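You operate a simulated robot arm through the tools that you are given. There is no shell and no other tool. Be economical: measure what you need, move in short steps, check, and stop when the job is done.

You run a simulated robot arm. Do the job below in one go: nothing can be reset, and whatever is moved stays where it is left.

## Task
Clear the tin and the block off the bench and wipe the mud away.
Fine: tin and block go on top of the chest; the yellow pad wipes and goes there too; the cushions stay. Set down upright: red tin. What is to be rubbed or washed off counts as gone when no trace of it is left.
Where things are to end (x, y in the base frame): wooden block within 60 mm of [490, 1100]; red tin within 60 mm of [490, 930]; yellow cloth pad within 60 mm of [490, 760].

Only the result counts: the job must be done as asked and must still hold three seconds after the hand-in. Knocking over, shifting, dropping, spilling or breaking anything else fails it.

## Robot
A 7-joint arm with a two-finger parallel gripper on a trunk, on a base that drives. Base frame: it is fixed to the floor where the robot stands at the start and does not move with it; the origin is under the middle of the robot, x ahead of it, y to its left, z up. Units: mm, rad, N and s.
With the tool pointing down near the work surface it reaches from about 320 to 780 mm from the robot's upright axis, wherever it stands. Its first joint turns from -2.897 to 2.897 rad. Places, roughly: mud smear [600, 300, 500]; top of the chest [500, 900, 500]. Payload 3.91 kg.
Tool frame: the origin (TCP) lies between the finger pads and is the grasp point; the fingertips stand 30 mm ahead of it; z points along the fingers, y is the line along which they close. The gripper opens to 110 mm. The fingers are 20 mm wide and 10 mm thick; the gripper's body (48 by 112 mm) begins 55 mm behind the TCP.
Orientation is told as [roll, pitch, yaw] about the base's x, y, z axes, in that order, counted from this pose: with the fingers straight down and closing along the base's y, the tool's x points along the base's -x, its y along +y and its z along -z.

## Interface
- The arm moves only by the tool jog_arm. Its argument "series" is a list of rows, each a list of 7 numbers: the shift along the tool's x, y, z in units of 20 mm (1.0 is 20 mm), then the turn, a rotation vector about the tool's x, y, z in units of 4 degrees (1.0 is 4 degrees), then the gripper command, from -1 (shut) to 1 (fully open), values between in proportion. In form: [[dx, dy, dz, ax, ay, az, gripper], ...]. A call has 1 to 20 rows; each row shifts and turns the commanded pose from where the row before left it, along the tool's axes as they then stand. A call with a number of a shift or a turn outside -1 to 1 is refused whole. Each row takes 0.2 s and may step no farther than 50 mm and 0.15 rad from the row before; otherwise, or with a gripper value out of range, the whole call is refused. A pose out of reach is approached as far as the arm can. The call stops where the force on the tool passes 40 N (or 10 N more than at its start, if that is more) or the arm is blocked; 0.2 s more then pass. Each finger travels about 153 mm/s and halts on what it meets, pressing with about 31 N; the grip force reading is that of the motor and also rises with nothing between the fingers. The clock runs only during rows and for 0.2 s after the last one: add rows that do not move to give the fingers time. The reply holds the time, the measured pose of the TCP, the force on the tool along the base axes, the opening and the grip force, in the units named above and with some noise, with the torque about the TCP (base axes, N m) and any sound that the robot's microphone picked up.
- Cameras (640 x 400 px; columns grow to the right, rows downward): "scene" is now at [-3.3, 144.7, 1288.3]; the picture's right is [-0.23, -0.97, 0.00], its down [-0.78, 0.18, -0.60] and it looks along [0.59, -0.14, -0.80] (base axes); focal length 220 px, centre (320, 200). "wrist" rides on the gripper at [77, 7, -114] in the tool frame; the picture's right is [-0.09, 1.00, 0.00], its down [-0.80, -0.07, -0.59] and it looks along [-0.59, -0.05, 0.80] (tool axes); focal length 270 px, centre (320, 200). There is no depth. A picture from a camera that has moved, and an enlarged one, comes with that camera's place and axes in the base frame and with its lens. The place of the scene camera against the robot may be out by one fixed shift of up to 18 mm in any direction.
- capture(camera): a new picture of that camera. It takes no simulated time.
- raise_lower(by): slides the trunk up (or, below 0, down) by that many mm; the arm and the scene camera ride with it, the base frame stays. It gives what a move gives, with no picture.
- roll_base(legs): drives the robot by 1 to 6 legs, each [ahead, turn to the left] in mm and rad, along the robot's own axes; the way and the turn of a leg run together, so that a leg with both is an arc; at most 1500 mm and 3.142 rad a leg. The arm and the cameras ride along, it lands a little off, and it stops where it bumps. It gives what a move gives.
- aim_head(pan, tilt): turns the head with the scene camera to pan (to the left, within 2.705 rad either way) and tilt (down, from -0.506 to 1.204), counted from straight ahead of the robot. It gives what a move gives.
- zoom(camera, box): a new picture of the part [left, top, right, bottom] of that camera's present view, enlarged. It takes no simulated time.
- hand_in(): hands the job in; it is judged then, once.

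Go step by step. Nothing tells you exact positions but the pictures and the camera data: compare them with the known pose of the tool, close in by small moves and look again before you grip or let go. The budget is 120 turns and 82 pictures, counting those below and the enlarged ones. Unless the task says otherwise, let go and move clear before handing in, and close with one line.

The tools are called as a command line: name --pt "numbers of a row" for each row, then --argument value for the rest, lists and objects as JSON in quotes. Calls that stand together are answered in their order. jog_arm: Moves the arm, as the interface text tells. Its arguments: {"type":"object","properties":{"series":{"type":"array","items":{"type":"array","items":{"type":"number"}}}},"required":["series"]} The other tools are called the same way: raise_lower (by) slides the trunk up or down; roll_base (legs) drives the base; aim_head (pan, tilt) turns the head that bears the scene camera; capture (camera) takes a picture; zoom (camera, box) takes an enlarged picture of a part of a camera's view; hand_in () hands the job in.

At the start:

```text
clock: 0.0
tool_pos: [233.6, 296.6, 698.9]
tcp_rot: [0.0, 0.0, -0.001]
wrist_force: [0.9, -0.1, 0.8]
torque: [0.0, -0.01, -0.01]
grip_width: 110.1
gripper_force: 0.0
trunk travel left (down, up): [-275.0, 335.0]
robot x, y, heading: [2.1, 0.1, -0.0]
head pan, tilt: [-0.234, 0.923]
```

scene: 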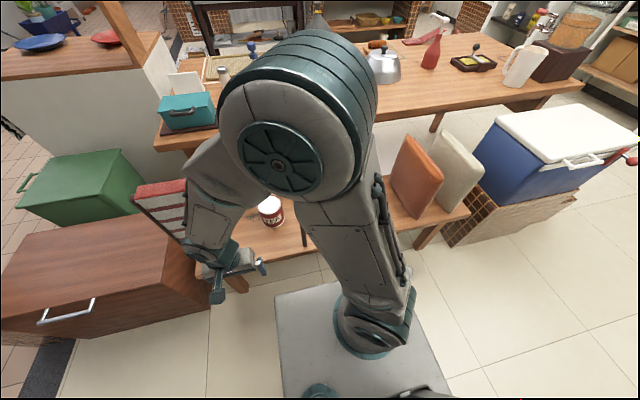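
wrist: 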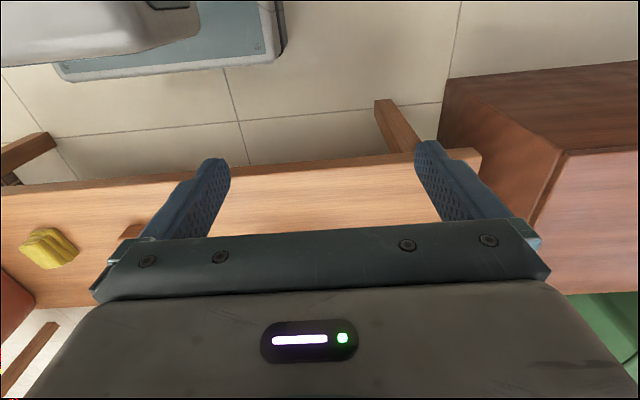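

The arm hides most of the bench. I can see the red tin and the yellow pad at roughly [480, -230]; next I turn the head for clearer views.

aim_head --pan 0.7 --tilt 0.8

capture --camera "scene"

jog_arm --pt "0 0 -1 0 0 0 1" --pt "0 0 -1 0 0 0 1" --pt "0 0 -1 0 0 0 1" --pt "0 0 -1 0 0 0 1" --pt "0 0 -1 0 0 0 1"

capture --camera "wrist"

```text
clock: 1.2
tool_pos: [233.9, 297.3, 697.5]
tcp_rot: [0.0, 0.001, 0.0]
wrist_force: [0.3, -0.8, 0.0]
torque: [0.0, -0.01, 0.01]
grip_width: 110.1
gripper_force: 0.1
trunk travel left (down, up): [-275.0, 335.0]
robot x, y, heading: [0.2, 5.3, 0.003]
head pan, tilt: [0.7, 0.799]
```

```text
79 pictures are left
camera scene: at [-13.7, 213.8, 1297.9], right [0.64, -0.77, 0.0], down [-0.55, -0.46, -0.7], along [0.53, 0.45, -0.72], focal length 220 px, centre (320, 200)
```

scene: 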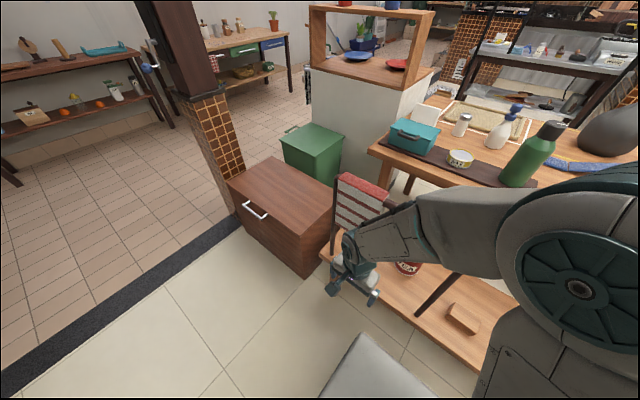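

```text
clock: 2.4
tool_pos: [234.1, 295.2, 798.1]
tcp_rot: [0.0, 0.001, 0.0]
wrist_force: [0.7, 0.1, 0.5]
torque: [-0.01, 0.0, 0.02]
grip_width: 109.8
gripper_force: 0.0
trunk travel left (down, up): [-275.0, 335.0]
robot x, y, heading: [-3.8, 0.5, 0.006]
head pan, tilt: [0.7, 0.799]
```

```text
78 pictures are left
camera wrist: at [157.0, 302.6, 913.7], right [0.09, 1.0, 0.0], down [0.8, -0.07, 0.59], along [0.59, -0.05, -0.8], focal length 270 px, centre (320, 200)
```

wrist: 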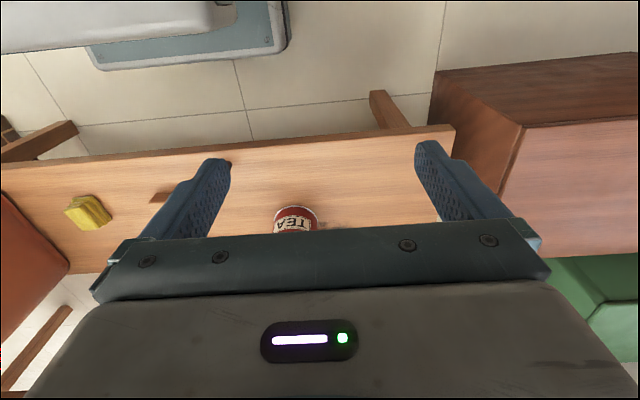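

Tin is near [505, 224], block near [450, -50], pad near [475, -226]. I move the arm to the right to clear the view of the bench's left half and the chest.

jog_arm --pt "-1 -1 -1 0 0 0 1" --pt "-1 -1 -1 0 0 0 1" --pt "-1 -1 -1 0 0 0 1" --pt "-1 -1 0 0 0 0 1" --pt "-1 -1 0 0 0 0 1" --pt "-1 -1 0 0 0 0 1" --pt "0 -1 0 0 0 0 1" --pt "0 -1 0 0 0 0 1" --pt "0 -1 0 0 0 0 1" --pt "0 -1 0 0 0 0 1" --pt "0 -1 0 0 0 0 1" --pt "0 -1 0 0 0 0 1" --pt "0 -1 0 0 0 0 1" --pt "0 -1 0 0 0 0 1" --pt "0 -1 0 0 0 0 1" --pt "0 -1 0 0 0 0 1" --pt "0 -1 0 0 0 0 1" --pt "0 -1 0 0 0 0 1" --pt "0 -1 0 0 0 0 1" --pt "0 -1 0 0 0 0 1"

jog_arm --pt "0 -1 0 0 0 0 1" --pt "0 -1 0 0 0 0 1" --pt "0 -1 0 0 0 0 1" --pt "0 -1 0 0 0 0 1" --pt "0 -1 0 0 0 0 1" --pt "0 -1 0 0 0 0 1" --pt "0 -1 0 0 0 0 1" --pt "0 -1 0 0 0 0 1" --pt "0 -1 0 0 0 0 1" --pt "0 -1 0 0 0 0 1"

aim_head --pan 0.5 --tilt 0.9

capture --camera "scene"

capture --camera "wrist"

```text
clock: 6.6
tool_pos: [353.1, -102.0, 857.8]
tcp_rot: [0.0, 0.0, -0.001]
wrist_force: [0.4, -0.3, -0.4]
torque: [-0.02, 0.02, -0.03]
grip_width: 109.9
gripper_force: 0.0
trunk travel left (down, up): [-275.0, 335.0]
robot x, y, heading: [-1.4, 2.0, 0.001]
head pan, tilt: [0.7, 0.799]
```

```text
clock: 8.8
tool_pos: [352.7, -303.6, 857.3]
tcp_rot: [0.0, 0.0, 0.001]
wrist_force: [-0.4, -0.3, -0.4]
torque: [0.01, 0.0, -0.02]
grip_width: 109.7
gripper_force: 0.1
trunk travel left (down, up): [-275.0, 335.0]
robot x, y, heading: [0.7, -1.3, 0.005]
head pan, tilt: [0.7, 0.799]
```

```text
clock: 9.6
tool_pos: [354.2, -303.9, 858.3]
tcp_rot: [0.001, 0.001, -0.001]
wrist_force: [0.0, -0.4, -0.2]
torque: [0.01, 0.01, -0.01]
grip_width: 110.0
gripper_force: 0.0
trunk travel left (down, up): [-275.0, 335.0]
robot x, y, heading: [-0.8, -4.0, 0.001]
head pan, tilt: [0.499, 0.901]
```

```text
77 pictures are left
camera scene: at [-9.2, 197.8, 1290.1], right [0.48, -0.88, 0.0], down [-0.69, -0.38, -0.62], along [0.55, 0.3, -0.78], focal length 220 px, centre (320, 200)
```

scene: 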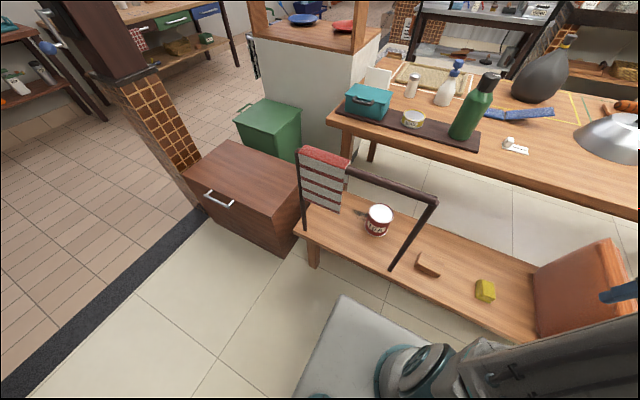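

```text
76 pictures are left
camera wrist: at [277.1, -295.8, 972.4], right [0.09, 1.0, 0.0], down [0.8, -0.07, 0.59], along [0.59, -0.05, -0.8], focal length 270 px, centre (320, 200)
```

wrist: 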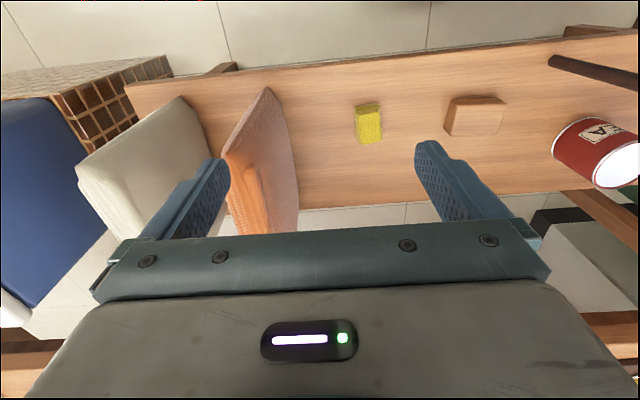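

There is a rail frame standing on the bench in front of the tin. I zoom in to measure it and find the mud.

zoom --camera "scene" --box '[270, 130, 450, 290]'

zoom --camera "scene" --box '[380, 210, 580, 340]'

```text
2.50 times, centred on (360, 210) of scene
camera zoom: at [-9.2, 197.8, 1290.1], right [0.48, -0.88, 0.0], down [-0.69, -0.38, -0.62], along [0.55, 0.3, -0.78], focal length 549 px, centre (220, 175)
```

zoom: 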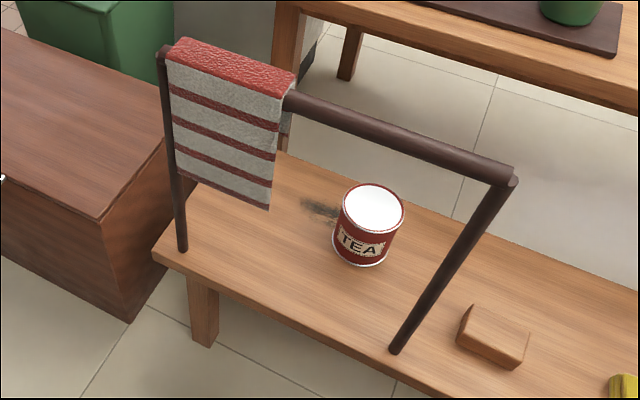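

```text
3.08 times, centred on (480, 275) of scene
camera zoom: at [-9.2, 197.8, 1290.1], right [0.48, -0.88, 0.0], down [-0.69, -0.38, -0.62], along [0.55, 0.3, -0.78], focal length 675 px, centre (-172, -31)
```

zoom: 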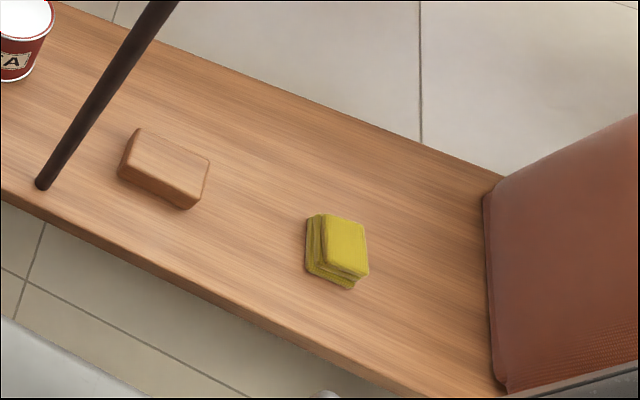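

Mud is near [595, 310] behind the tin, under a tall rail (posts near [395, 103] and [395, 495], bar at about z 880) carrying a towel. I start with the free-standing block near [475, -18]: move above it and turn the tool 90°.

jog_arm --pt "-1 1 1 0 0 0 1" --pt "-1 1 1 0 0 0 1" --pt "-1 1 1 0 0 0 1" --pt "-1 1 1 0 0 0 1" --pt "-1 1 1 0 0 0 1" --pt "-1 1 0.4 0 0 0 1" --pt "0 1 0 0 0 0 1" --pt "0 1 0 0 0 0 1" --pt "0 1 0 0 0 0 1" --pt "0 1 0 0 0 0 1" --pt "0 1 0 0 0 0 1" --pt "0 1 0 0 0 0 1" --pt "0 1 0 0 0 0 1" --pt "0 1 0 0 0 0 1"

jog_arm --pt "0 0 0 0 0 -1 1" --pt "0 0 0 0 0 -1 1" --pt "0 0 0 0 0 -1 1" --pt "0 0 0 0 0 -1 1" --pt "0 0 0 0 0 -1 1" --pt "0 0 0 0 0 -1 1" --pt "0 0 0 0 0 -1 1" --pt "0 0 0 0 0 -1 1" --pt "0 0 0 0 0 -1 1" --pt "0 0 0 0 0 -1 1" --pt "0 0 0 0 0 -1 1" --pt "0 0 0 0 0 -1 1" --pt "0 0 0 0 0 -1 1" --pt "0 0 0 0 0 -1 1" --pt "0 0 0 0 0 -1 1" --pt "0 0 0 0 0 -1 1" --pt "0 0 0 0 0 -1 1" --pt "0 0 0 0 0 -1 1" --pt "0 0 0 0 0 -1 1" --pt "0 0 0 0 0 -1 1"

aim_head --pan -0.1 --tilt 0.9

capture --camera "scene"

capture --camera "wrist"

```text
clock: 12.6
tool_pos: [473.1, -24.5, 750.7]
tcp_rot: [-0.001, 0.001, 0.0]
wrist_force: [-1.3, -0.5, 0.0]
torque: [0.01, -0.01, 0.01]
grip_width: 109.8
gripper_force: 0.1
trunk travel left (down, up): [-275.0, 335.0]
robot x, y, heading: [-1.3, 0.5, 0.004]
head pan, tilt: [0.499, 0.901]
```

```text
clock: 16.8
tool_pos: [473.2, -24.1, 750.3]
tcp_rot: [-0.001, 0.0, 1.398]
wrist_force: [-0.3, -0.3, 0.7]
torque: [-0.01, -0.01, 0.01]
grip_width: 110.0
gripper_force: 0.1
trunk travel left (down, up): [-275.0, 335.0]
robot x, y, heading: [-0.6, 2.6, 0.004]
head pan, tilt: [0.499, 0.901]
```

```text
clock: 17.8
tool_pos: [474.3, -23.6, 750.5]
tcp_rot: [0.001, 0.001, 1.397]
wrist_force: [-0.5, -0.1, -0.6]
torque: [0.04, 0.06, 0.01]
grip_width: 109.9
gripper_force: 0.1
trunk travel left (down, up): [-275.0, 335.0]
robot x, y, heading: [1.8, 0.4, 0.002]
head pan, tilt: [-0.099, 0.901]
```

```text
73 pictures are left
camera scene: at [-0.3, 154.3, 1290.0], right [-0.1, -1.0, 0.0], down [-0.78, 0.08, -0.62], along [0.62, -0.06, -0.78], focal length 220 px, centre (320, 200)
```

scene: 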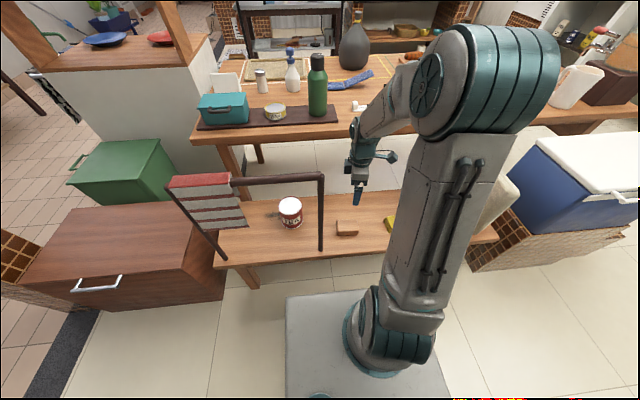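

```text
72 pictures are left
camera wrist: at [453.4, -97.6, 865.1], right [-0.97, 0.26, 0.0], down [0.21, 0.78, 0.59], along [0.15, 0.57, -0.8], focal length 270 px, centre (320, 200)
```

wrist: 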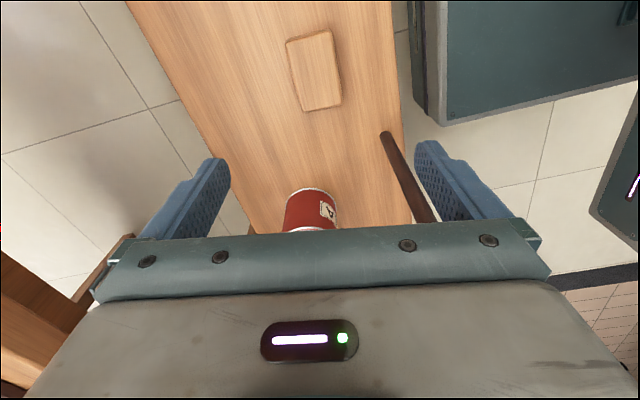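

The block's long side runs along y, centred near [478, -26]. I align the fingers across its short side and descend to z≈530 for a check.

jog_arm --pt "0.1 -0.2 0 0 0 -0.8 1" --pt "0 0 1 0 0 -0.8 1" --pt "0 0 1 0 0 0 1" --pt "0 0 1 0 0 0 1" --pt "0 0 1 0 0 0 1" --pt "0 0 1 0 0 0 1" --pt "0 0 1 0 0 0 1" --pt "0 0 1 0 0 0 1" --pt "0 0 1 0 0 0 1" --pt "0 0 1 0 0 0 1" --pt "0 0 1 0 0 0 1"

capture --camera "wrist"

capture --camera "scene"

```text
clock: 20.1
tool_pos: [477.1, -25.1, 551.2]
tcp_rot: [0.0, 0.0, 1.507]
wrist_force: [0.4, 0.4, 0.0]
torque: [0.01, -0.01, -0.01]
grip_width: 109.9
gripper_force: 0.1
trunk travel left (down, up): [-275.0, 335.0]
robot x, y, heading: [0.7, 0.6, -0.001]
head pan, tilt: [-0.099, 0.901]
```

```text
71 pictures are left
camera wrist: at [465.7, -101.8, 665.9], right [-0.99, 0.15, 0.0], down [0.12, 0.8, 0.59], along [0.09, 0.59, -0.8], focal length 270 px, centre (320, 200)
```

wrist: 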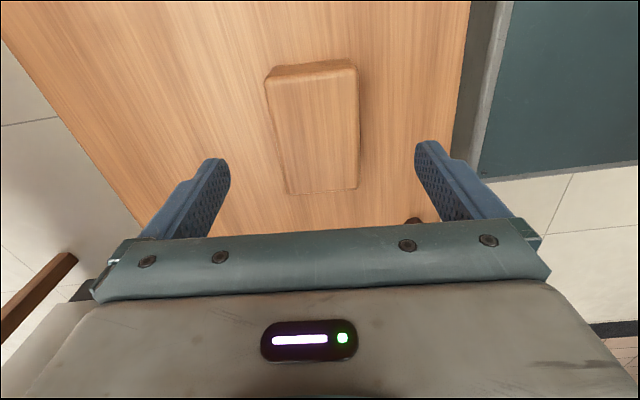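

```text
70 pictures are left
camera scene: at [-0.4, 154.2, 1290.1], right [-0.1, -1.0, 0.0], down [-0.78, 0.08, -0.62], along [0.62, -0.06, -0.78], focal length 220 px, centre (320, 200)
```

scene: 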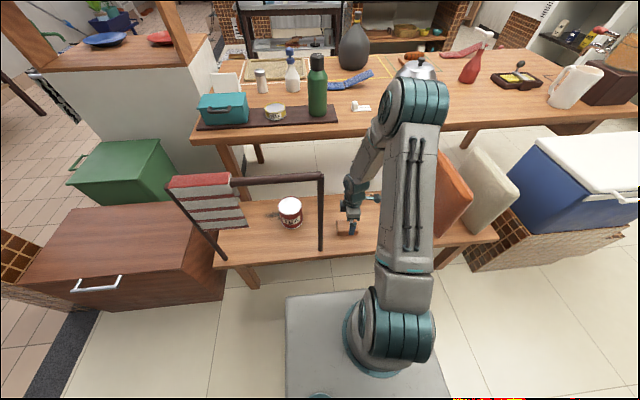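

Block is centred between the fingers. I go down to z≈485 and close.

jog_arm --pt "0.1 -0.1 1 0 0 0 1" --pt "0 0 1 0 0 0 1" --pt "0 0 1 0 0 0 1" --pt "0 0 0.2 0 0 0 1" --pt "0 0 0 0 0 0 0" --pt "0 0 0 0 0 0 -1" --pt "0 0 0 0 0 0 -1" --pt "0 0 0 0 0 0 -1"

```text
clock: 21.9
tool_pos: [480.4, -27.7, 485.9]
tcp_rot: [0.0, 0.0, 1.508]
wrist_force: [0.1, 1.0, -0.4]
torque: [-0.01, 0.0, 0.03]
grip_width: 59.4
gripper_force: 30.5
trunk travel left (down, up): [-275.0, 335.0]
robot x, y, heading: [3.6, -0.5, 0.005]
head pan, tilt: [-0.099, 0.901]
```

Gripped at 59 mm width. I lift, raise the trunk and check.

jog_arm --pt "0 0 -1 0 0 0 -1" --pt "0 0 -1 0 0 0 -1" --pt "0 0 -1 0 0 0 -1" --pt "0 0 -1 0 0 0 -1" --pt "0 0 -1 0 0 0 -1" --pt "0 0 -1 0 0 0 -1" --pt "0 0 -1 0 0 0 -1" --pt "0 0 -1 0 0 0 -1" --pt "0 0 -1 0 0 0 -1" --pt "0 0 -1 0 0 0 -1" --pt "0 0 -1 0 0 0 -1" --pt "0 0 -1 0 0 0 -1" --pt "0 0 -1 0 0 0 -1" --pt "0 0 -1 0 0 0 -1" --pt "0 0 -1 0 0 0 -1"

raise_lower --by 250

capture --camera "scene"

```text
clock: 25.1
tool_pos: [479.7, -29.2, 785.5]
tcp_rot: [0.0, -0.001, 1.507]
wrist_force: [0.9, 1.0, -1.2]
torque: [0.0, 0.02, 0.0]
grip_width: 59.8
gripper_force: 31.4
trunk travel left (down, up): [-275.0, 335.0]
robot x, y, heading: [-1.8, -0.9, 0.005]
head pan, tilt: [-0.099, 0.901]
```

```text
clock: 27.7
tool_pos: [480.9, -29.2, 1035.3]
tcp_rot: [-0.001, -0.001, 1.507]
wrist_force: [0.0, -0.3, -1.1]
torque: [0.02, 0.0, -0.01]
grip_width: 59.7
gripper_force: 31.0
trunk travel left (down, up): [-525.0, 85.0]
robot x, y, heading: [2.7, -3.3, -0.0]
head pan, tilt: [-0.099, 0.901]
```

```text
69 pictures are left
camera scene: at [-0.1, 154.2, 1540.0], right [-0.1, -1.0, 0.0], down [-0.78, 0.08, -0.62], along [0.62, -0.06, -0.78], focal length 220 px, centre (320, 200)
```

scene: 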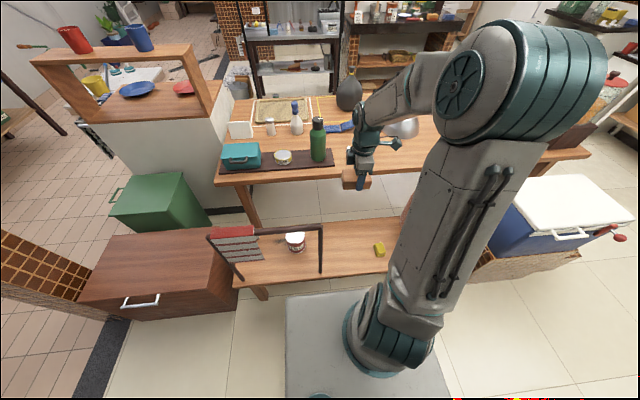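

Block is held high above the rail. I turn the base left 90° and look at the way ahead.

roll_base --legs '[[0, 1.571]]'

aim_head --pan -0.3 --tilt 0.7

capture --camera "scene"

```text
clock: 31.9
tool_pos: [31.2, 480.3, 1036.2]
tcp_rot: [0.001, 0.0, 3.074]
wrist_force: [0.7, -0.1, -1.4]
torque: [-0.01, -0.06, -0.03]
grip_width: 59.6
gripper_force: 30.8
trunk travel left (down, up): [-525.0, 85.0]
robot x, y, heading: [1.7, 2.3, 1.563]
head pan, tilt: [-0.099, 0.901]
```

```text
clock: 32.7
tool_pos: [31.3, 479.9, 1036.8]
tcp_rot: [0.0, 0.0, 3.074]
wrist_force: [0.6, 0.5, -1.5]
torque: [-0.02, 0.02, 0.02]
grip_width: 59.8
gripper_force: 31.1
trunk travel left (down, up): [-525.0, 85.0]
robot x, y, heading: [0.3, 0.6, 1.565]
head pan, tilt: [-0.3, 0.7]
```

```text
68 pictures are left
camera scene: at [-124.0, 17.2, 1556.1], right [0.95, -0.3, 0.0], down [-0.19, -0.61, -0.76], along [0.23, 0.73, -0.64], focal length 220 px, centre (320, 200)
```

scene: 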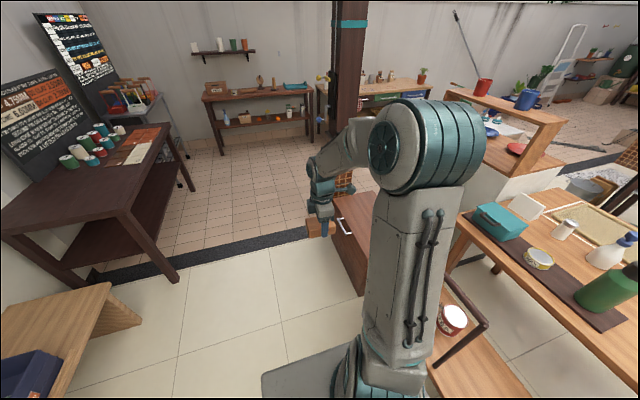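

The way ahead is clear. I drive 930 mm forward along the front of the chest and look right.

roll_base --legs '[[930, 0]]'

aim_head --pan -1.4 --tilt 0.9

capture --camera "scene"

```text
clock: 37.6
tool_pos: [28.4, 1416.7, 1035.6]
tcp_rot: [0.0, 0.0, 3.084]
wrist_force: [0.0, -0.2, -1.0]
torque: [-0.01, 0.0, 0.0]
grip_width: 59.5
gripper_force: 31.2
trunk travel left (down, up): [-525.0, 85.0]
robot x, y, heading: [-0.8, 940.1, 1.572]
head pan, tilt: [-0.3, 0.7]
```

```text
clock: 38.9
tool_pos: [27.0, 1417.2, 1036.5]
tcp_rot: [0.0, 0.0, 3.084]
wrist_force: [0.4, 0.3, -1.6]
torque: [-0.01, -0.02, -0.01]
grip_width: 59.7
gripper_force: 30.8
trunk travel left (down, up): [-525.0, 85.0]
robot x, y, heading: [-1.8, 937.5, 1.574]
head pan, tilt: [-1.4, 0.901]
```

```text
67 pictures are left
camera scene: at [-73.5, 885.0, 1540.0], right [0.18, -0.98, 0.0], down [-0.77, -0.14, -0.62], along [0.61, 0.11, -0.78], focal length 220 px, centre (320, 200)
```

scene: 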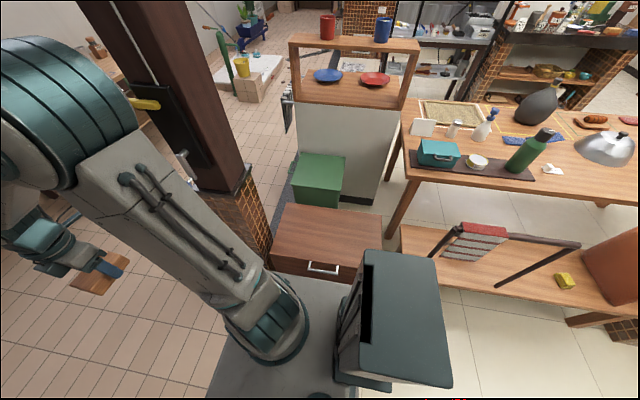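

Base is at y≈938. I turn the tool to yaw ≈1.57 and swing around toward the chest.

jog_arm --pt "0 0 0 0 0 1 -1" --pt "0 0 0 0 0 1 -1" --pt "0 0 0 0 0 1 -1" --pt "0 0 0 0 0 1 -1" --pt "0 0 0 0 0 1 -1" --pt "0 0 0 0 0 1 -1" --pt "0 0 0 0 0 1 -1" --pt "0 0 0 0 0 1 -1" --pt "0 0 0 0 0 1 -1" --pt "0 0 0 0 0 1 -1" --pt "0 0 0 0 0 1 -1" --pt "0 0 0 0 0 1 -1" --pt "0 0 0 0 0 1 -1" --pt "0 0 0 0 0 1 -1" --pt "0 0 0 0 0 1 -1" --pt "0 0 0 0 0 1 -1" --pt "0 0 0 0 0 1 -1" --pt "0 0 0 0 0 1 -1" --pt "0 0 0 0 0 1 -1" --pt "0 0 0 0 0 1 -1"

jog_arm --pt "0 0 0 0 0 1 -1" --pt "0 0 0 0 0 0.67 -1" --pt "1 -1 0 0 0 0 -1" --pt "1 -1 0 0 0 0 -1" --pt "1 -1 0 0 0 0 -1" --pt "1 -1 0 0 0 0 -1" --pt "1 -1 0 0 0 0 -1" --pt "1 -1 0 0 0 0 -1" --pt "1 -1 0 0 0 0 -1" --pt "1 -1 0 0 0 0 -1"

jog_arm --pt "0.52 -1 0 0 0 0 -1" --pt "0.52 -1 0 0 0 0 -1" --pt "0.52 -1 0 0 0 0 -1" --pt "0.52 -1 0 0 0 0 -1" --pt "0.52 -1 0 0 0 0 -1" --pt "0.52 -1 0 0 0 0 -1" --pt "0.52 -1 0 0 0 0 -1" --pt "0.52 -1 0 0 0 0 -1" --pt "0.52 -1 0 0 0 0 -1" --pt "0.52 -1 0 0 0 0 -1" --pt "0.52 -1 0 0 0 0 -1" --pt "0.52 -1 0 0 0 0 -1" --pt "0.52 -1 0 0 0 0 -1" --pt "0.52 -1 0 0 0 0 -1" --pt "0.52 -1 0 0 0 0 -1"

capture --camera "scene"

capture --camera "wrist"

```text
clock: 43.1
tool_pos: [26.3, 1417.3, 1035.4]
tcp_rot: [-0.001, 0.0, 1.685]
wrist_force: [0.3, -0.2, -1.6]
torque: [-0.01, 0.0, 0.03]
grip_width: 59.6
gripper_force: 31.2
trunk travel left (down, up): [-525.0, 85.0]
robot x, y, heading: [-0.0, 939.4, 1.577]
head pan, tilt: [-1.4, 0.901]
```

```text
clock: 45.3
tool_pos: [187.3, 1257.7, 1036.0]
tcp_rot: [-0.001, -0.001, 1.571]
wrist_force: [0.2, -1.0, -1.2]
torque: [-0.02, -0.01, 0.02]
grip_width: 59.4
gripper_force: 30.8
trunk travel left (down, up): [-525.0, 85.0]
robot x, y, heading: [-2.4, 935.1, 1.576]
head pan, tilt: [-1.4, 0.901]
```

```text
clock: 48.5
tool_pos: [487.5, 1099.5, 1034.3]
tcp_rot: [0.001, -0.001, 1.57]
wrist_force: [-0.3, -0.1, -1.2]
torque: [0.0, -0.03, 0.0]
grip_width: 59.9
gripper_force: 31.2
trunk travel left (down, up): [-525.0, 85.0]
robot x, y, heading: [-3.6, 937.9, 1.575]
head pan, tilt: [-1.4, 0.901]
```

```text
66 pictures are left
camera scene: at [-72.7, 884.7, 1540.1], right [0.17, -0.98, 0.0], down [-0.77, -0.14, -0.62], along [0.61, 0.11, -0.78], focal length 220 px, centre (320, 200)
```

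scene: 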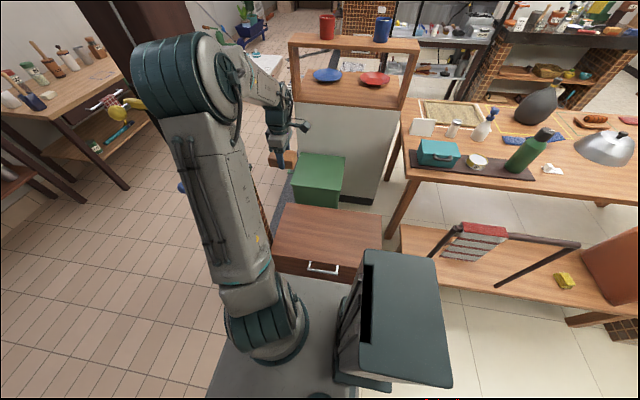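

```text
65 pictures are left
camera wrist: at [480.8, 1022.5, 1150.8], right [-1.0, 0.09, 0.0], down [0.07, 0.8, 0.59], along [0.05, 0.59, -0.8], focal length 270 px, centre (320, 200)
```

wrist: 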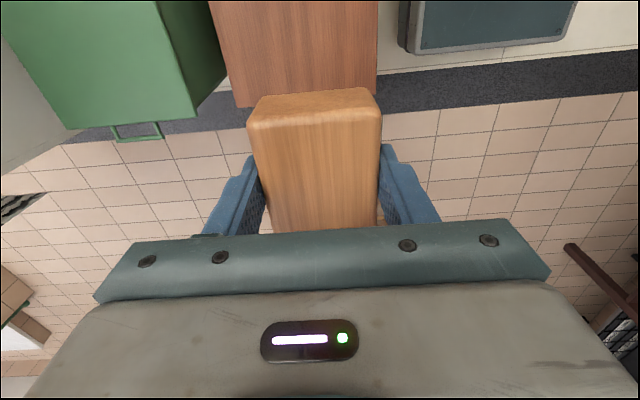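

Chest top spans about x 358–697 and ends at y≈1215, so the block's spot is good. I lower the trunk and descend gently.

raise_lower --by -350

jog_arm --pt "0 0 1 0 0 0 -1" --pt "0 0 1 0 0 0 -1" --pt "0 0 1 0 0 0 -1" --pt "0 0 1 0 0 0 -1" --pt "0 0 1 0 0 0 -1"

capture --camera "scene"

capture --camera "wrist"

```text
clock: 51.9
tool_pos: [488.2, 1099.9, 687.0]
tcp_rot: [0.0, 0.0, 1.571]
wrist_force: [0.3, 0.6, -0.7]
torque: [-0.03, 0.01, 0.03]
grip_width: 59.7
gripper_force: 30.8
trunk travel left (down, up): [-175.0, 435.0]
robot x, y, heading: [0.8, 938.3, 1.571]
head pan, tilt: [-1.4, 0.901]
```

```text
clock: 53.1
tool_pos: [486.3, 1100.4, 586.7]
tcp_rot: [-0.001, 0.001, 1.572]
wrist_force: [-0.1, 0.8, -1.2]
torque: [0.0, -0.02, 0.0]
grip_width: 59.7
gripper_force: 31.2
trunk travel left (down, up): [-175.0, 435.0]
robot x, y, heading: [-0.0, 936.8, 1.575]
head pan, tilt: [-1.4, 0.901]
```

```text
64 pictures are left
camera scene: at [-73.4, 884.8, 1190.1], right [0.17, -0.98, 0.0], down [-0.77, -0.14, -0.62], along [0.61, 0.11, -0.78], focal length 220 px, centre (320, 200)
```

scene: 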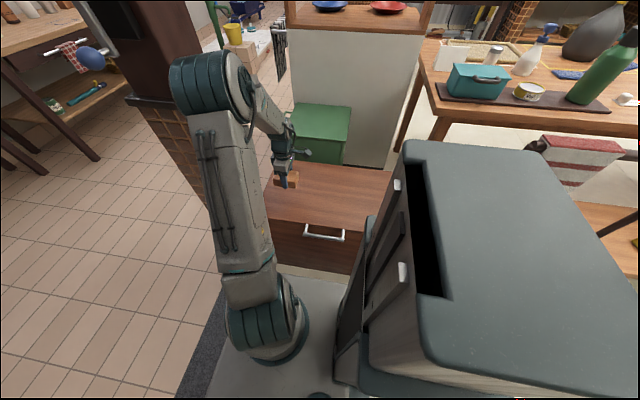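

```text
63 pictures are left
camera wrist: at [479.3, 1023.2, 701.4], right [-1.0, 0.09, 0.0], down [0.07, 0.8, 0.59], along [0.05, 0.59, -0.8], focal length 270 px, centre (320, 200)
```

wrist: 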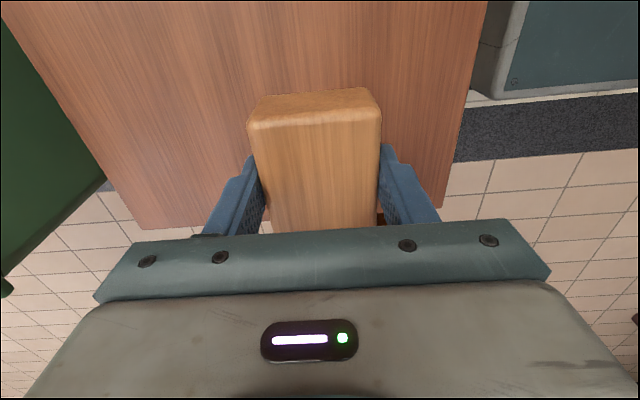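

Chest edge is at y≈1183, so the block (to y≈1145) fits. I descend in small steps until contact.

jog_arm --pt "0 0 1 0 0 0 -1" --pt "0 0 0.5 0 0 0 -1" --pt "0 0 0.3 0 0 0 -1" --pt "0 0 0.2 0 0 0 -1" --pt "0 0 0.2 0 0 0 -1" --pt "0 0 0.2 0 0 0 -1" --pt "0 0 0.2 0 0 0 -1"

```text
clock: 54.7
tool_pos: [487.2, 1101.0, 534.0]
tcp_rot: [-0.002, 0.001, 1.57]
wrist_force: [0.1, 0.4, -1.0]
torque: [-0.01, -0.01, -0.02]
grip_width: 59.9
gripper_force: 30.4
trunk travel left (down, up): [-175.0, 435.0]
robot x, y, heading: [0.8, 936.9, 1.576]
head pan, tilt: [-1.4, 0.901]
```

jog_arm --pt "0 0 0.2 0 0 0 -1" --pt "0 0 0.2 0 0 0 -1" --pt "0 0 0.2 0 0 0 -1"

zoom --camera "scene" --box '[220, 130, 340, 220]'

```text
clock: 55.5
tool_pos: [487.0, 1100.3, 523.0]
tcp_rot: [0.001, 0.001, 1.57]
wrist_force: [0.8, 0.5, -1.6]
torque: [0.0, -0.01, 0.03]
grip_width: 59.5
gripper_force: 31.1
trunk travel left (down, up): [-175.0, 435.0]
robot x, y, heading: [-2.4, 937.1, 1.58]
head pan, tilt: [-1.4, 0.901]
```

```text
4.44 times, centred on (280, 175) of scene
camera zoom: at [-73.2, 884.8, 1190.1], right [0.17, -0.98, 0.0], down [-0.77, -0.14, -0.62], along [0.61, 0.11, -0.78], focal length 976 px, centre (498, 311)
```

zoom: 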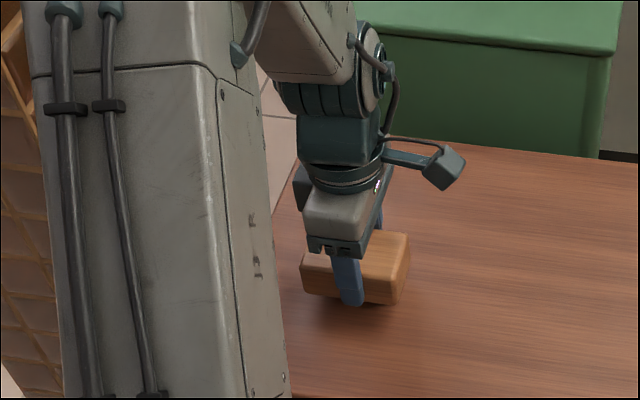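

Still a small gap under the block; I keep going down with small steps.

jog_arm --pt "0 0 0.15 0 0 0 -1" --pt "0 0 0.15 0 0 0 -1" --pt "0 0 0.15 0 0 0 -1" --pt "0 0 0.15 0 0 0 -1" --pt "0 0 0.15 0 0 0 -1"

zoom --camera "scene" --box '[250, 160, 310, 205]'

```text
clock: 56.7
tool_pos: [487.4, 1099.7, 507.4]
tcp_rot: [-0.002, 0.0, 1.57]
wrist_force: [0.3, -0.4, -1.9]
torque: [0.0, 0.01, -0.03]
grip_width: 59.6
gripper_force: 31.1
trunk travel left (down, up): [-175.0, 435.0]
robot x, y, heading: [3.5, 933.9, 1.577]
head pan, tilt: [-1.4, 0.901]
```

```text
8.89 times, centred on (280, 182) of scene
camera zoom: at [-73.2, 884.8, 1190.1], right [0.17, -0.98, 0.0], down [-0.77, -0.14, -0.62], along [0.61, 0.11, -0.78], focal length 1951 px, centre (676, 356)
```

zoom: 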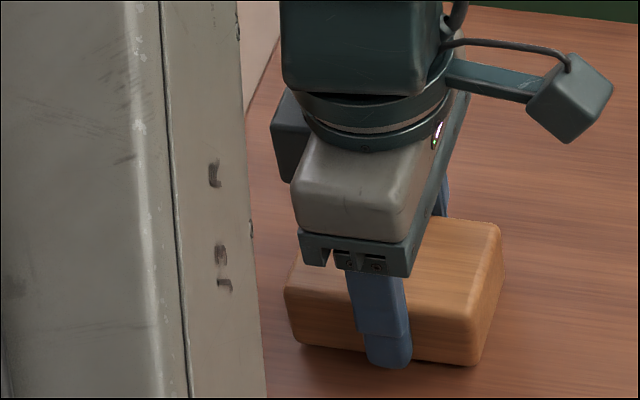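

jog_arm --pt "0 0 0.1 0 0 0 -1" --pt "0 0 0.1 0 0 0 -1" --pt "0 0 0.1 0 0 0 -1" --pt "0 0 0.1 0 0 0 -1" --pt "0 0 0.1 0 0 0 -1"

```text
clock: 57.9
tool_pos: [486.7, 1100.6, 499.3]
tcp_rot: [-0.004, -0.002, 1.571]
wrist_force: [-8.3, -1.0, 32.2]
torque: [0.03, 0.49, 0.0]
grip_width: 59.8
gripper_force: 30.7
trunk travel left (down, up): [-175.0, 435.0]
robot x, y, heading: [1.3, 939.0, 1.575]
head pan, tilt: [-1.4, 0.901]
```

Contact felt at z≈500 (chest top ≈465). I open and lift clear.

jog_arm --pt "0 0 -0.1 0 0 0 -0.3" --pt "0 0 0 0 0 0 0.4" --pt "0 0 0 0 0 0 0.8" --pt "0 0 0 0 0 0 0.8" --pt "0 0 -0.5 0 0 0 0.8" --pt "0 0 -1 0 0 0 0.8" --pt "0 0 -1 0 0 0 0.8" --pt "0 0 -1 0 0 0 0.8" --pt "0 0 -1 0 0 0 0.8" --pt "0 0 -1 0 0 0 0.8"

capture --camera "wrist"

```text
clock: 60.1
tool_pos: [486.9, 1099.5, 608.2]
tcp_rot: [0.0, 0.0, 1.57]
wrist_force: [1.1, -0.6, -1.4]
torque: [0.0, -0.01, -0.02]
grip_width: 99.1
gripper_force: 0.2
trunk travel left (down, up): [-175.0, 435.0]
robot x, y, heading: [3.4, 938.2, 1.576]
head pan, tilt: [-1.4, 0.901]
```

```text
60 pictures are left
camera wrist: at [480.5, 1022.5, 723.2], right [-1.0, 0.09, 0.0], down [0.07, 0.8, 0.59], along [0.05, 0.59, -0.8], focal length 270 px, centre (320, 200)
```

wrist: 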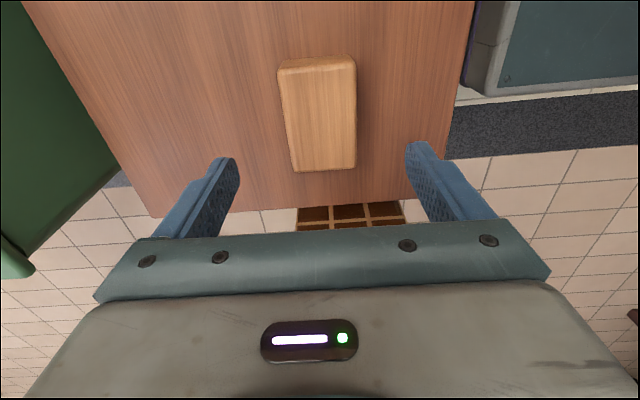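

Block is set at [487, 1100]. I raise arm and trunk above the rail and back up 720 mm to stand in front of the tin.

raise_lower --by 400

jog_arm --pt "0 0 -1 0 0 0 0.8" --pt "0 0 -1 0 0 0 0.8"

roll_base --legs '[[-720, 0]]'

capture --camera "scene"

capture --camera "wrist"

```text
clock: 64.0
tool_pos: [487.9, 1099.0, 1008.6]
tcp_rot: [0.0, -0.001, 1.57]
wrist_force: [0.4, 0.2, 0.0]
torque: [-0.02, -0.03, 0.01]
grip_width: 98.9
gripper_force: 0.0
trunk travel left (down, up): [-575.0, 35.0]
robot x, y, heading: [0.3, 938.8, 1.571]
head pan, tilt: [-1.4, 0.901]
```

```text
clock: 64.5
tool_pos: [487.1, 1098.1, 1047.0]
tcp_rot: [0.001, 0.0, 1.57]
wrist_force: [0.9, -1.2, -0.4]
torque: [0.0, 0.01, 0.0]
grip_width: 98.9
gripper_force: 0.0
trunk travel left (down, up): [-575.0, 35.0]
robot x, y, heading: [0.2, 933.9, 1.577]
head pan, tilt: [-1.4, 0.901]
```

```text
clock: 68.5
tool_pos: [493.0, 384.6, 1048.2]
tcp_rot: [-0.001, -0.001, 1.582]
wrist_force: [0.6, 0.1, -0.1]
torque: [0.03, 0.0, -0.03]
grip_width: 99.2
gripper_force: 0.0
trunk travel left (down, up): [-575.0, 35.0]
robot x, y, heading: [4.9, 215.4, 1.589]
head pan, tilt: [-1.4, 0.901]
```

```text
59 pictures are left
camera scene: at [-65.2, 164.0, 1590.0], right [0.19, -0.98, 0.0], down [-0.77, -0.15, -0.62], along [0.61, 0.12, -0.78], focal length 220 px, centre (320, 200)
```

scene: 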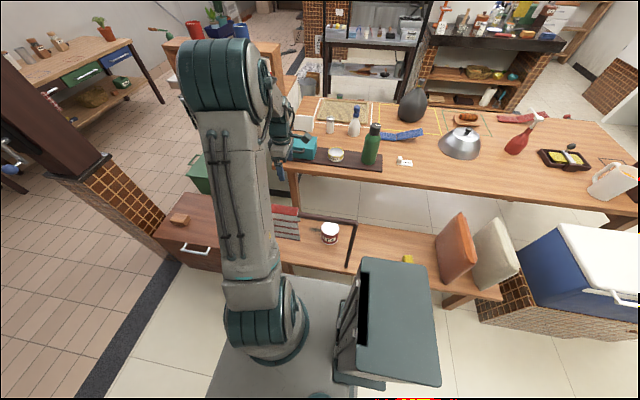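

```text
58 pictures are left
camera wrist: at [486.7, 307.6, 1162.7], right [-1.0, 0.08, 0.0], down [0.06, 0.8, 0.59], along [0.05, 0.59, -0.8], focal length 270 px, centre (320, 200)
```

wrist: 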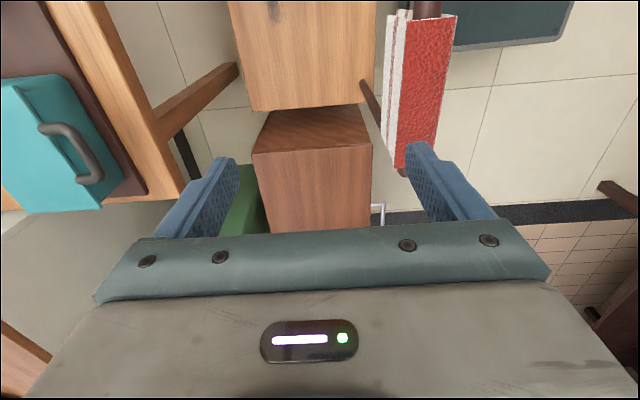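

Bar confirmed at x≈398, z≈865–880, and the mud is near [589, 316]. I move over the tin and descend part-way.

jog_arm --pt "1 -0.5 0 0 0 0 1" --pt "1 -0.5 0 0 0 0 1" --pt "1 -0.5 0 0 0 0 1" --pt "1 -0.5 0 0 0 0 1" --pt "1 -0.5 0 0 0 0 1" --pt "1 -0.5 0 0 0 0 1" --pt "1 -0.5 0 0 0 0 1" --pt "1 -0.5 0 0 0 0 1"

capture --camera "wrist"

capture --camera "scene"

```text
clock: 70.3
tool_pos: [576.2, 225.2, 1048.6]
tcp_rot: [0.0, 0.001, 1.581]
wrist_force: [-0.4, 0.0, -0.8]
torque: [-0.01, 0.04, 0.01]
grip_width: 110.0
gripper_force: 0.0
trunk travel left (down, up): [-575.0, 35.0]
robot x, y, heading: [6.5, 218.4, 1.585]
head pan, tilt: [-1.4, 0.901]
```

```text
57 pictures are left
camera wrist: at [569.2, 149.0, 1163.0], right [-1.0, 0.08, 0.0], down [0.06, 0.8, 0.59], along [0.05, 0.59, -0.8], focal length 270 px, centre (320, 200)
```

wrist: 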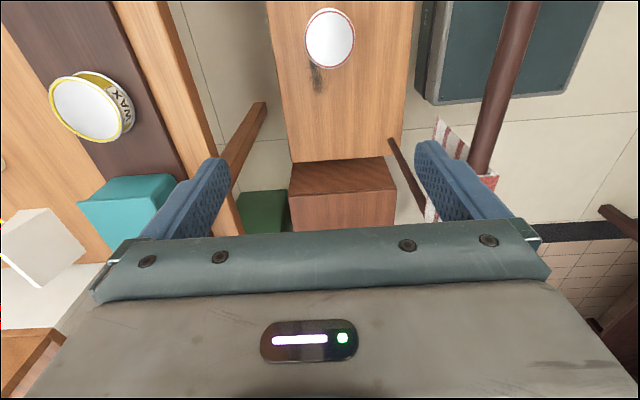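

```text
56 pictures are left
camera scene: at [-64.8, 164.0, 1590.1], right [0.19, -0.98, 0.0], down [-0.77, -0.15, -0.62], along [0.61, 0.12, -0.78], focal length 220 px, centre (320, 200)
```

scene: 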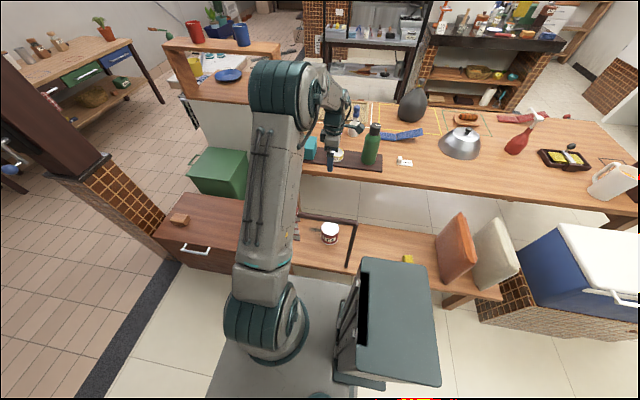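

Tin centre is near [557, 209], diameter about 95 mm. I centre over it and descend to z≈690, then check forearm clearance over the bar.

jog_arm --pt "0.8 0.95 1 0 0 0 1" --pt "0 0 1 0 0 0 1" --pt "0 0 1 0 0 0 1" --pt "0 0 1 0 0 0 1" --pt "0 0 1 0 0 0 1" --pt "0 0 1 0 0 0 1" --pt "0 0 1 0 0 0 1" --pt "0 0 1 0 0 0 1" --pt "0 0 1 0 0 0 1" --pt "0 0 1 0 0 0 1"

capture --camera "wrist"

zoom --camera "scene" --box '[200, 50, 440, 300]'

```text
clock: 72.5
tool_pos: [557.5, 209.6, 848.1]
tcp_rot: [0.0, 0.001, 1.581]
wrist_force: [-0.3, -0.6, -0.3]
torque: [-0.01, 0.0, 0.0]
grip_width: 110.1
gripper_force: 0.1
trunk travel left (down, up): [-575.0, 35.0]
robot x, y, heading: [10.2, 217.0, 1.583]
head pan, tilt: [-1.4, 0.901]
```

```text
55 pictures are left
camera wrist: at [550.5, 132.4, 962.7], right [-1.0, 0.08, 0.0], down [0.06, 0.8, 0.59], along [0.05, 0.59, -0.8], focal length 270 px, centre (320, 200)
```

wrist: 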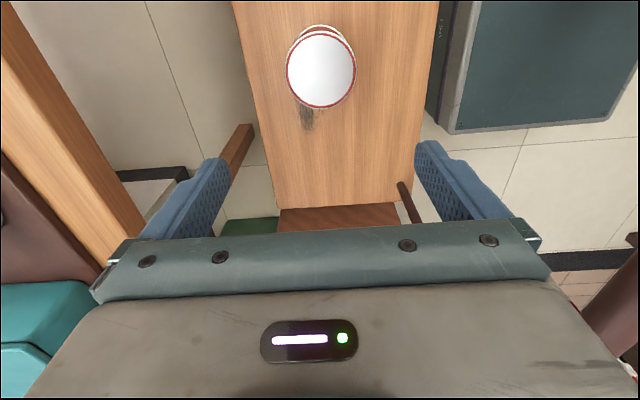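

```text
1.60 times, centred on (320, 175) of scene
camera zoom: at [-64.8, 164.3, 1590.1], right [0.19, -0.98, 0.0], down [-0.77, -0.15, -0.62], along [0.61, 0.12, -0.78], focal length 351 px, centre (320, 240)
```

zoom: 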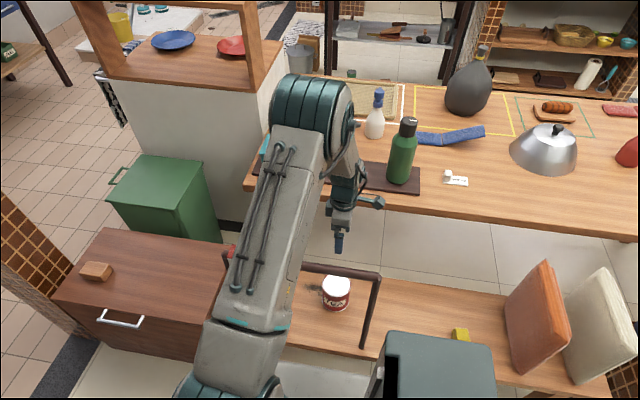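

Tin still reads [557, 209]. I raise the trunk the last 35 mm for bar clearance, descend further and look again.

raise_lower --by 34

jog_arm --pt "0 0 1 0 0 0 1" --pt "0 0 1 0 0 0 1" --pt "0 0 1 0 0 0 1" --pt "0 0 1 0 0 0 1" --pt "0 0 1 0 0 0 1" --pt "0 0 1 0 0 0 1" --pt "0 0 1 0 0 0 1" --pt "0 0 1 0 0 0 1" --pt "0 0 1 0 0 0 1" --pt "0 0 1 0 0 0 1"

capture --camera "wrist"

zoom --camera "scene" --box '[220, 60, 420, 260]'

```text
clock: 73.3
tool_pos: [556.1, 208.4, 881.2]
tcp_rot: [-0.001, 0.0, 1.582]
wrist_force: [-0.2, 0.8, 0.6]
torque: [-0.02, 0.02, 0.0]
grip_width: 110.1
gripper_force: 0.1
trunk travel left (down, up): [-609.0, 1.0]
robot x, y, heading: [6.4, 216.8, 1.587]
head pan, tilt: [-1.4, 0.901]
```

```text
clock: 75.5
tool_pos: [558.0, 208.7, 682.1]
tcp_rot: [0.0, 0.001, 1.582]
wrist_force: [0.1, -1.1, -0.3]
torque: [-0.01, 0.01, 0.0]
grip_width: 110.0
gripper_force: 0.1
trunk travel left (down, up): [-609.0, 1.0]
robot x, y, heading: [7.0, 219.6, 1.59]
head pan, tilt: [-1.4, 0.901]
```

```text
53 pictures are left
camera wrist: at [551.5, 131.7, 797.3], right [-1.0, 0.08, 0.0], down [0.06, 0.8, 0.59], along [0.05, 0.59, -0.8], focal length 270 px, centre (320, 200)
```

wrist: 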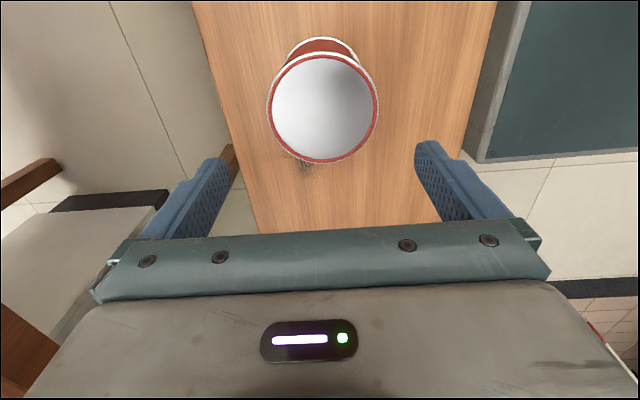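

```text
2.00 times, centred on (320, 160) of scene
camera zoom: at [-64.9, 164.3, 1624.1], right [0.19, -0.98, 0.0], down [-0.77, -0.15, -0.62], along [0.61, 0.12, -0.78], focal length 439 px, centre (320, 280)
```

zoom: 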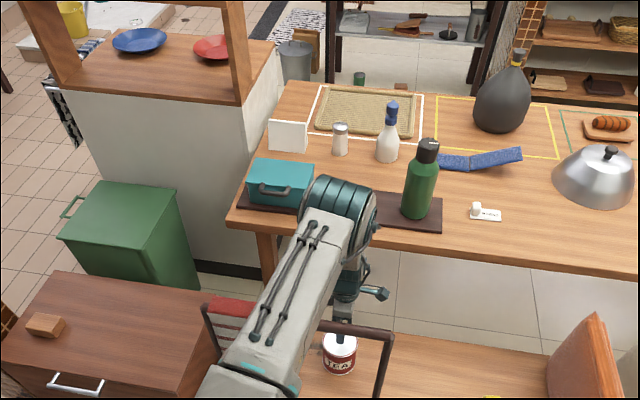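

Tin is about 97 mm wide and 110 mm tall, ~3.5 mm toward the robot of the finger midplane. I correct and descend to just above it.

jog_arm --pt "0.05 0.17 1 0 0 0 1" --pt "0 0 1 0 0 0 1" --pt "0 0 1 0 0 0 1" --pt "0 0 1 0 0 0 1"

capture --camera "wrist"

zoom --camera "scene" --box '[240, 100, 400, 260]'

```text
clock: 76.5
tool_pos: [553.9, 207.8, 600.7]
tcp_rot: [-0.001, 0.001, 1.582]
wrist_force: [0.3, -0.1, 0.0]
torque: [-0.02, -0.01, 0.0]
grip_width: 110.0
gripper_force: 0.0
trunk travel left (down, up): [-609.0, 1.0]
robot x, y, heading: [3.0, 218.3, 1.584]
head pan, tilt: [-1.4, 0.901]
```

```text
51 pictures are left
camera wrist: at [547.4, 129.9, 716.1], right [-1.0, 0.08, 0.0], down [0.06, 0.8, 0.59], along [0.05, 0.59, -0.8], focal length 270 px, centre (320, 200)
```

wrist: 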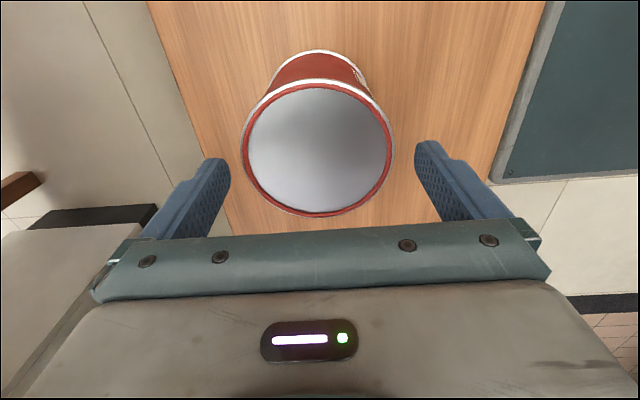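

```text
2.50 times, centred on (320, 180) of scene
camera zoom: at [-64.9, 164.3, 1624.1], right [0.19, -0.98, 0.0], down [-0.77, -0.15, -0.62], along [0.61, 0.12, -0.78], focal length 549 px, centre (320, 250)
```

zoom: 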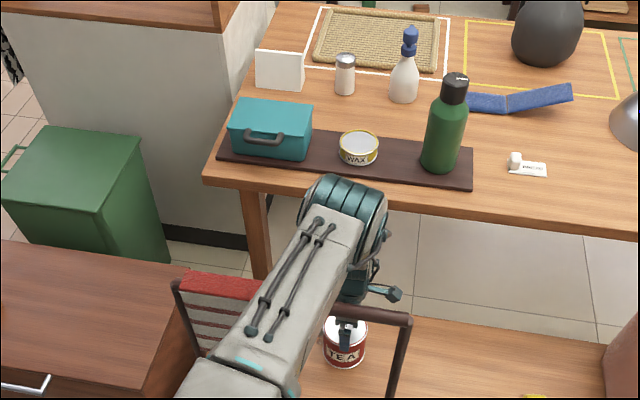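

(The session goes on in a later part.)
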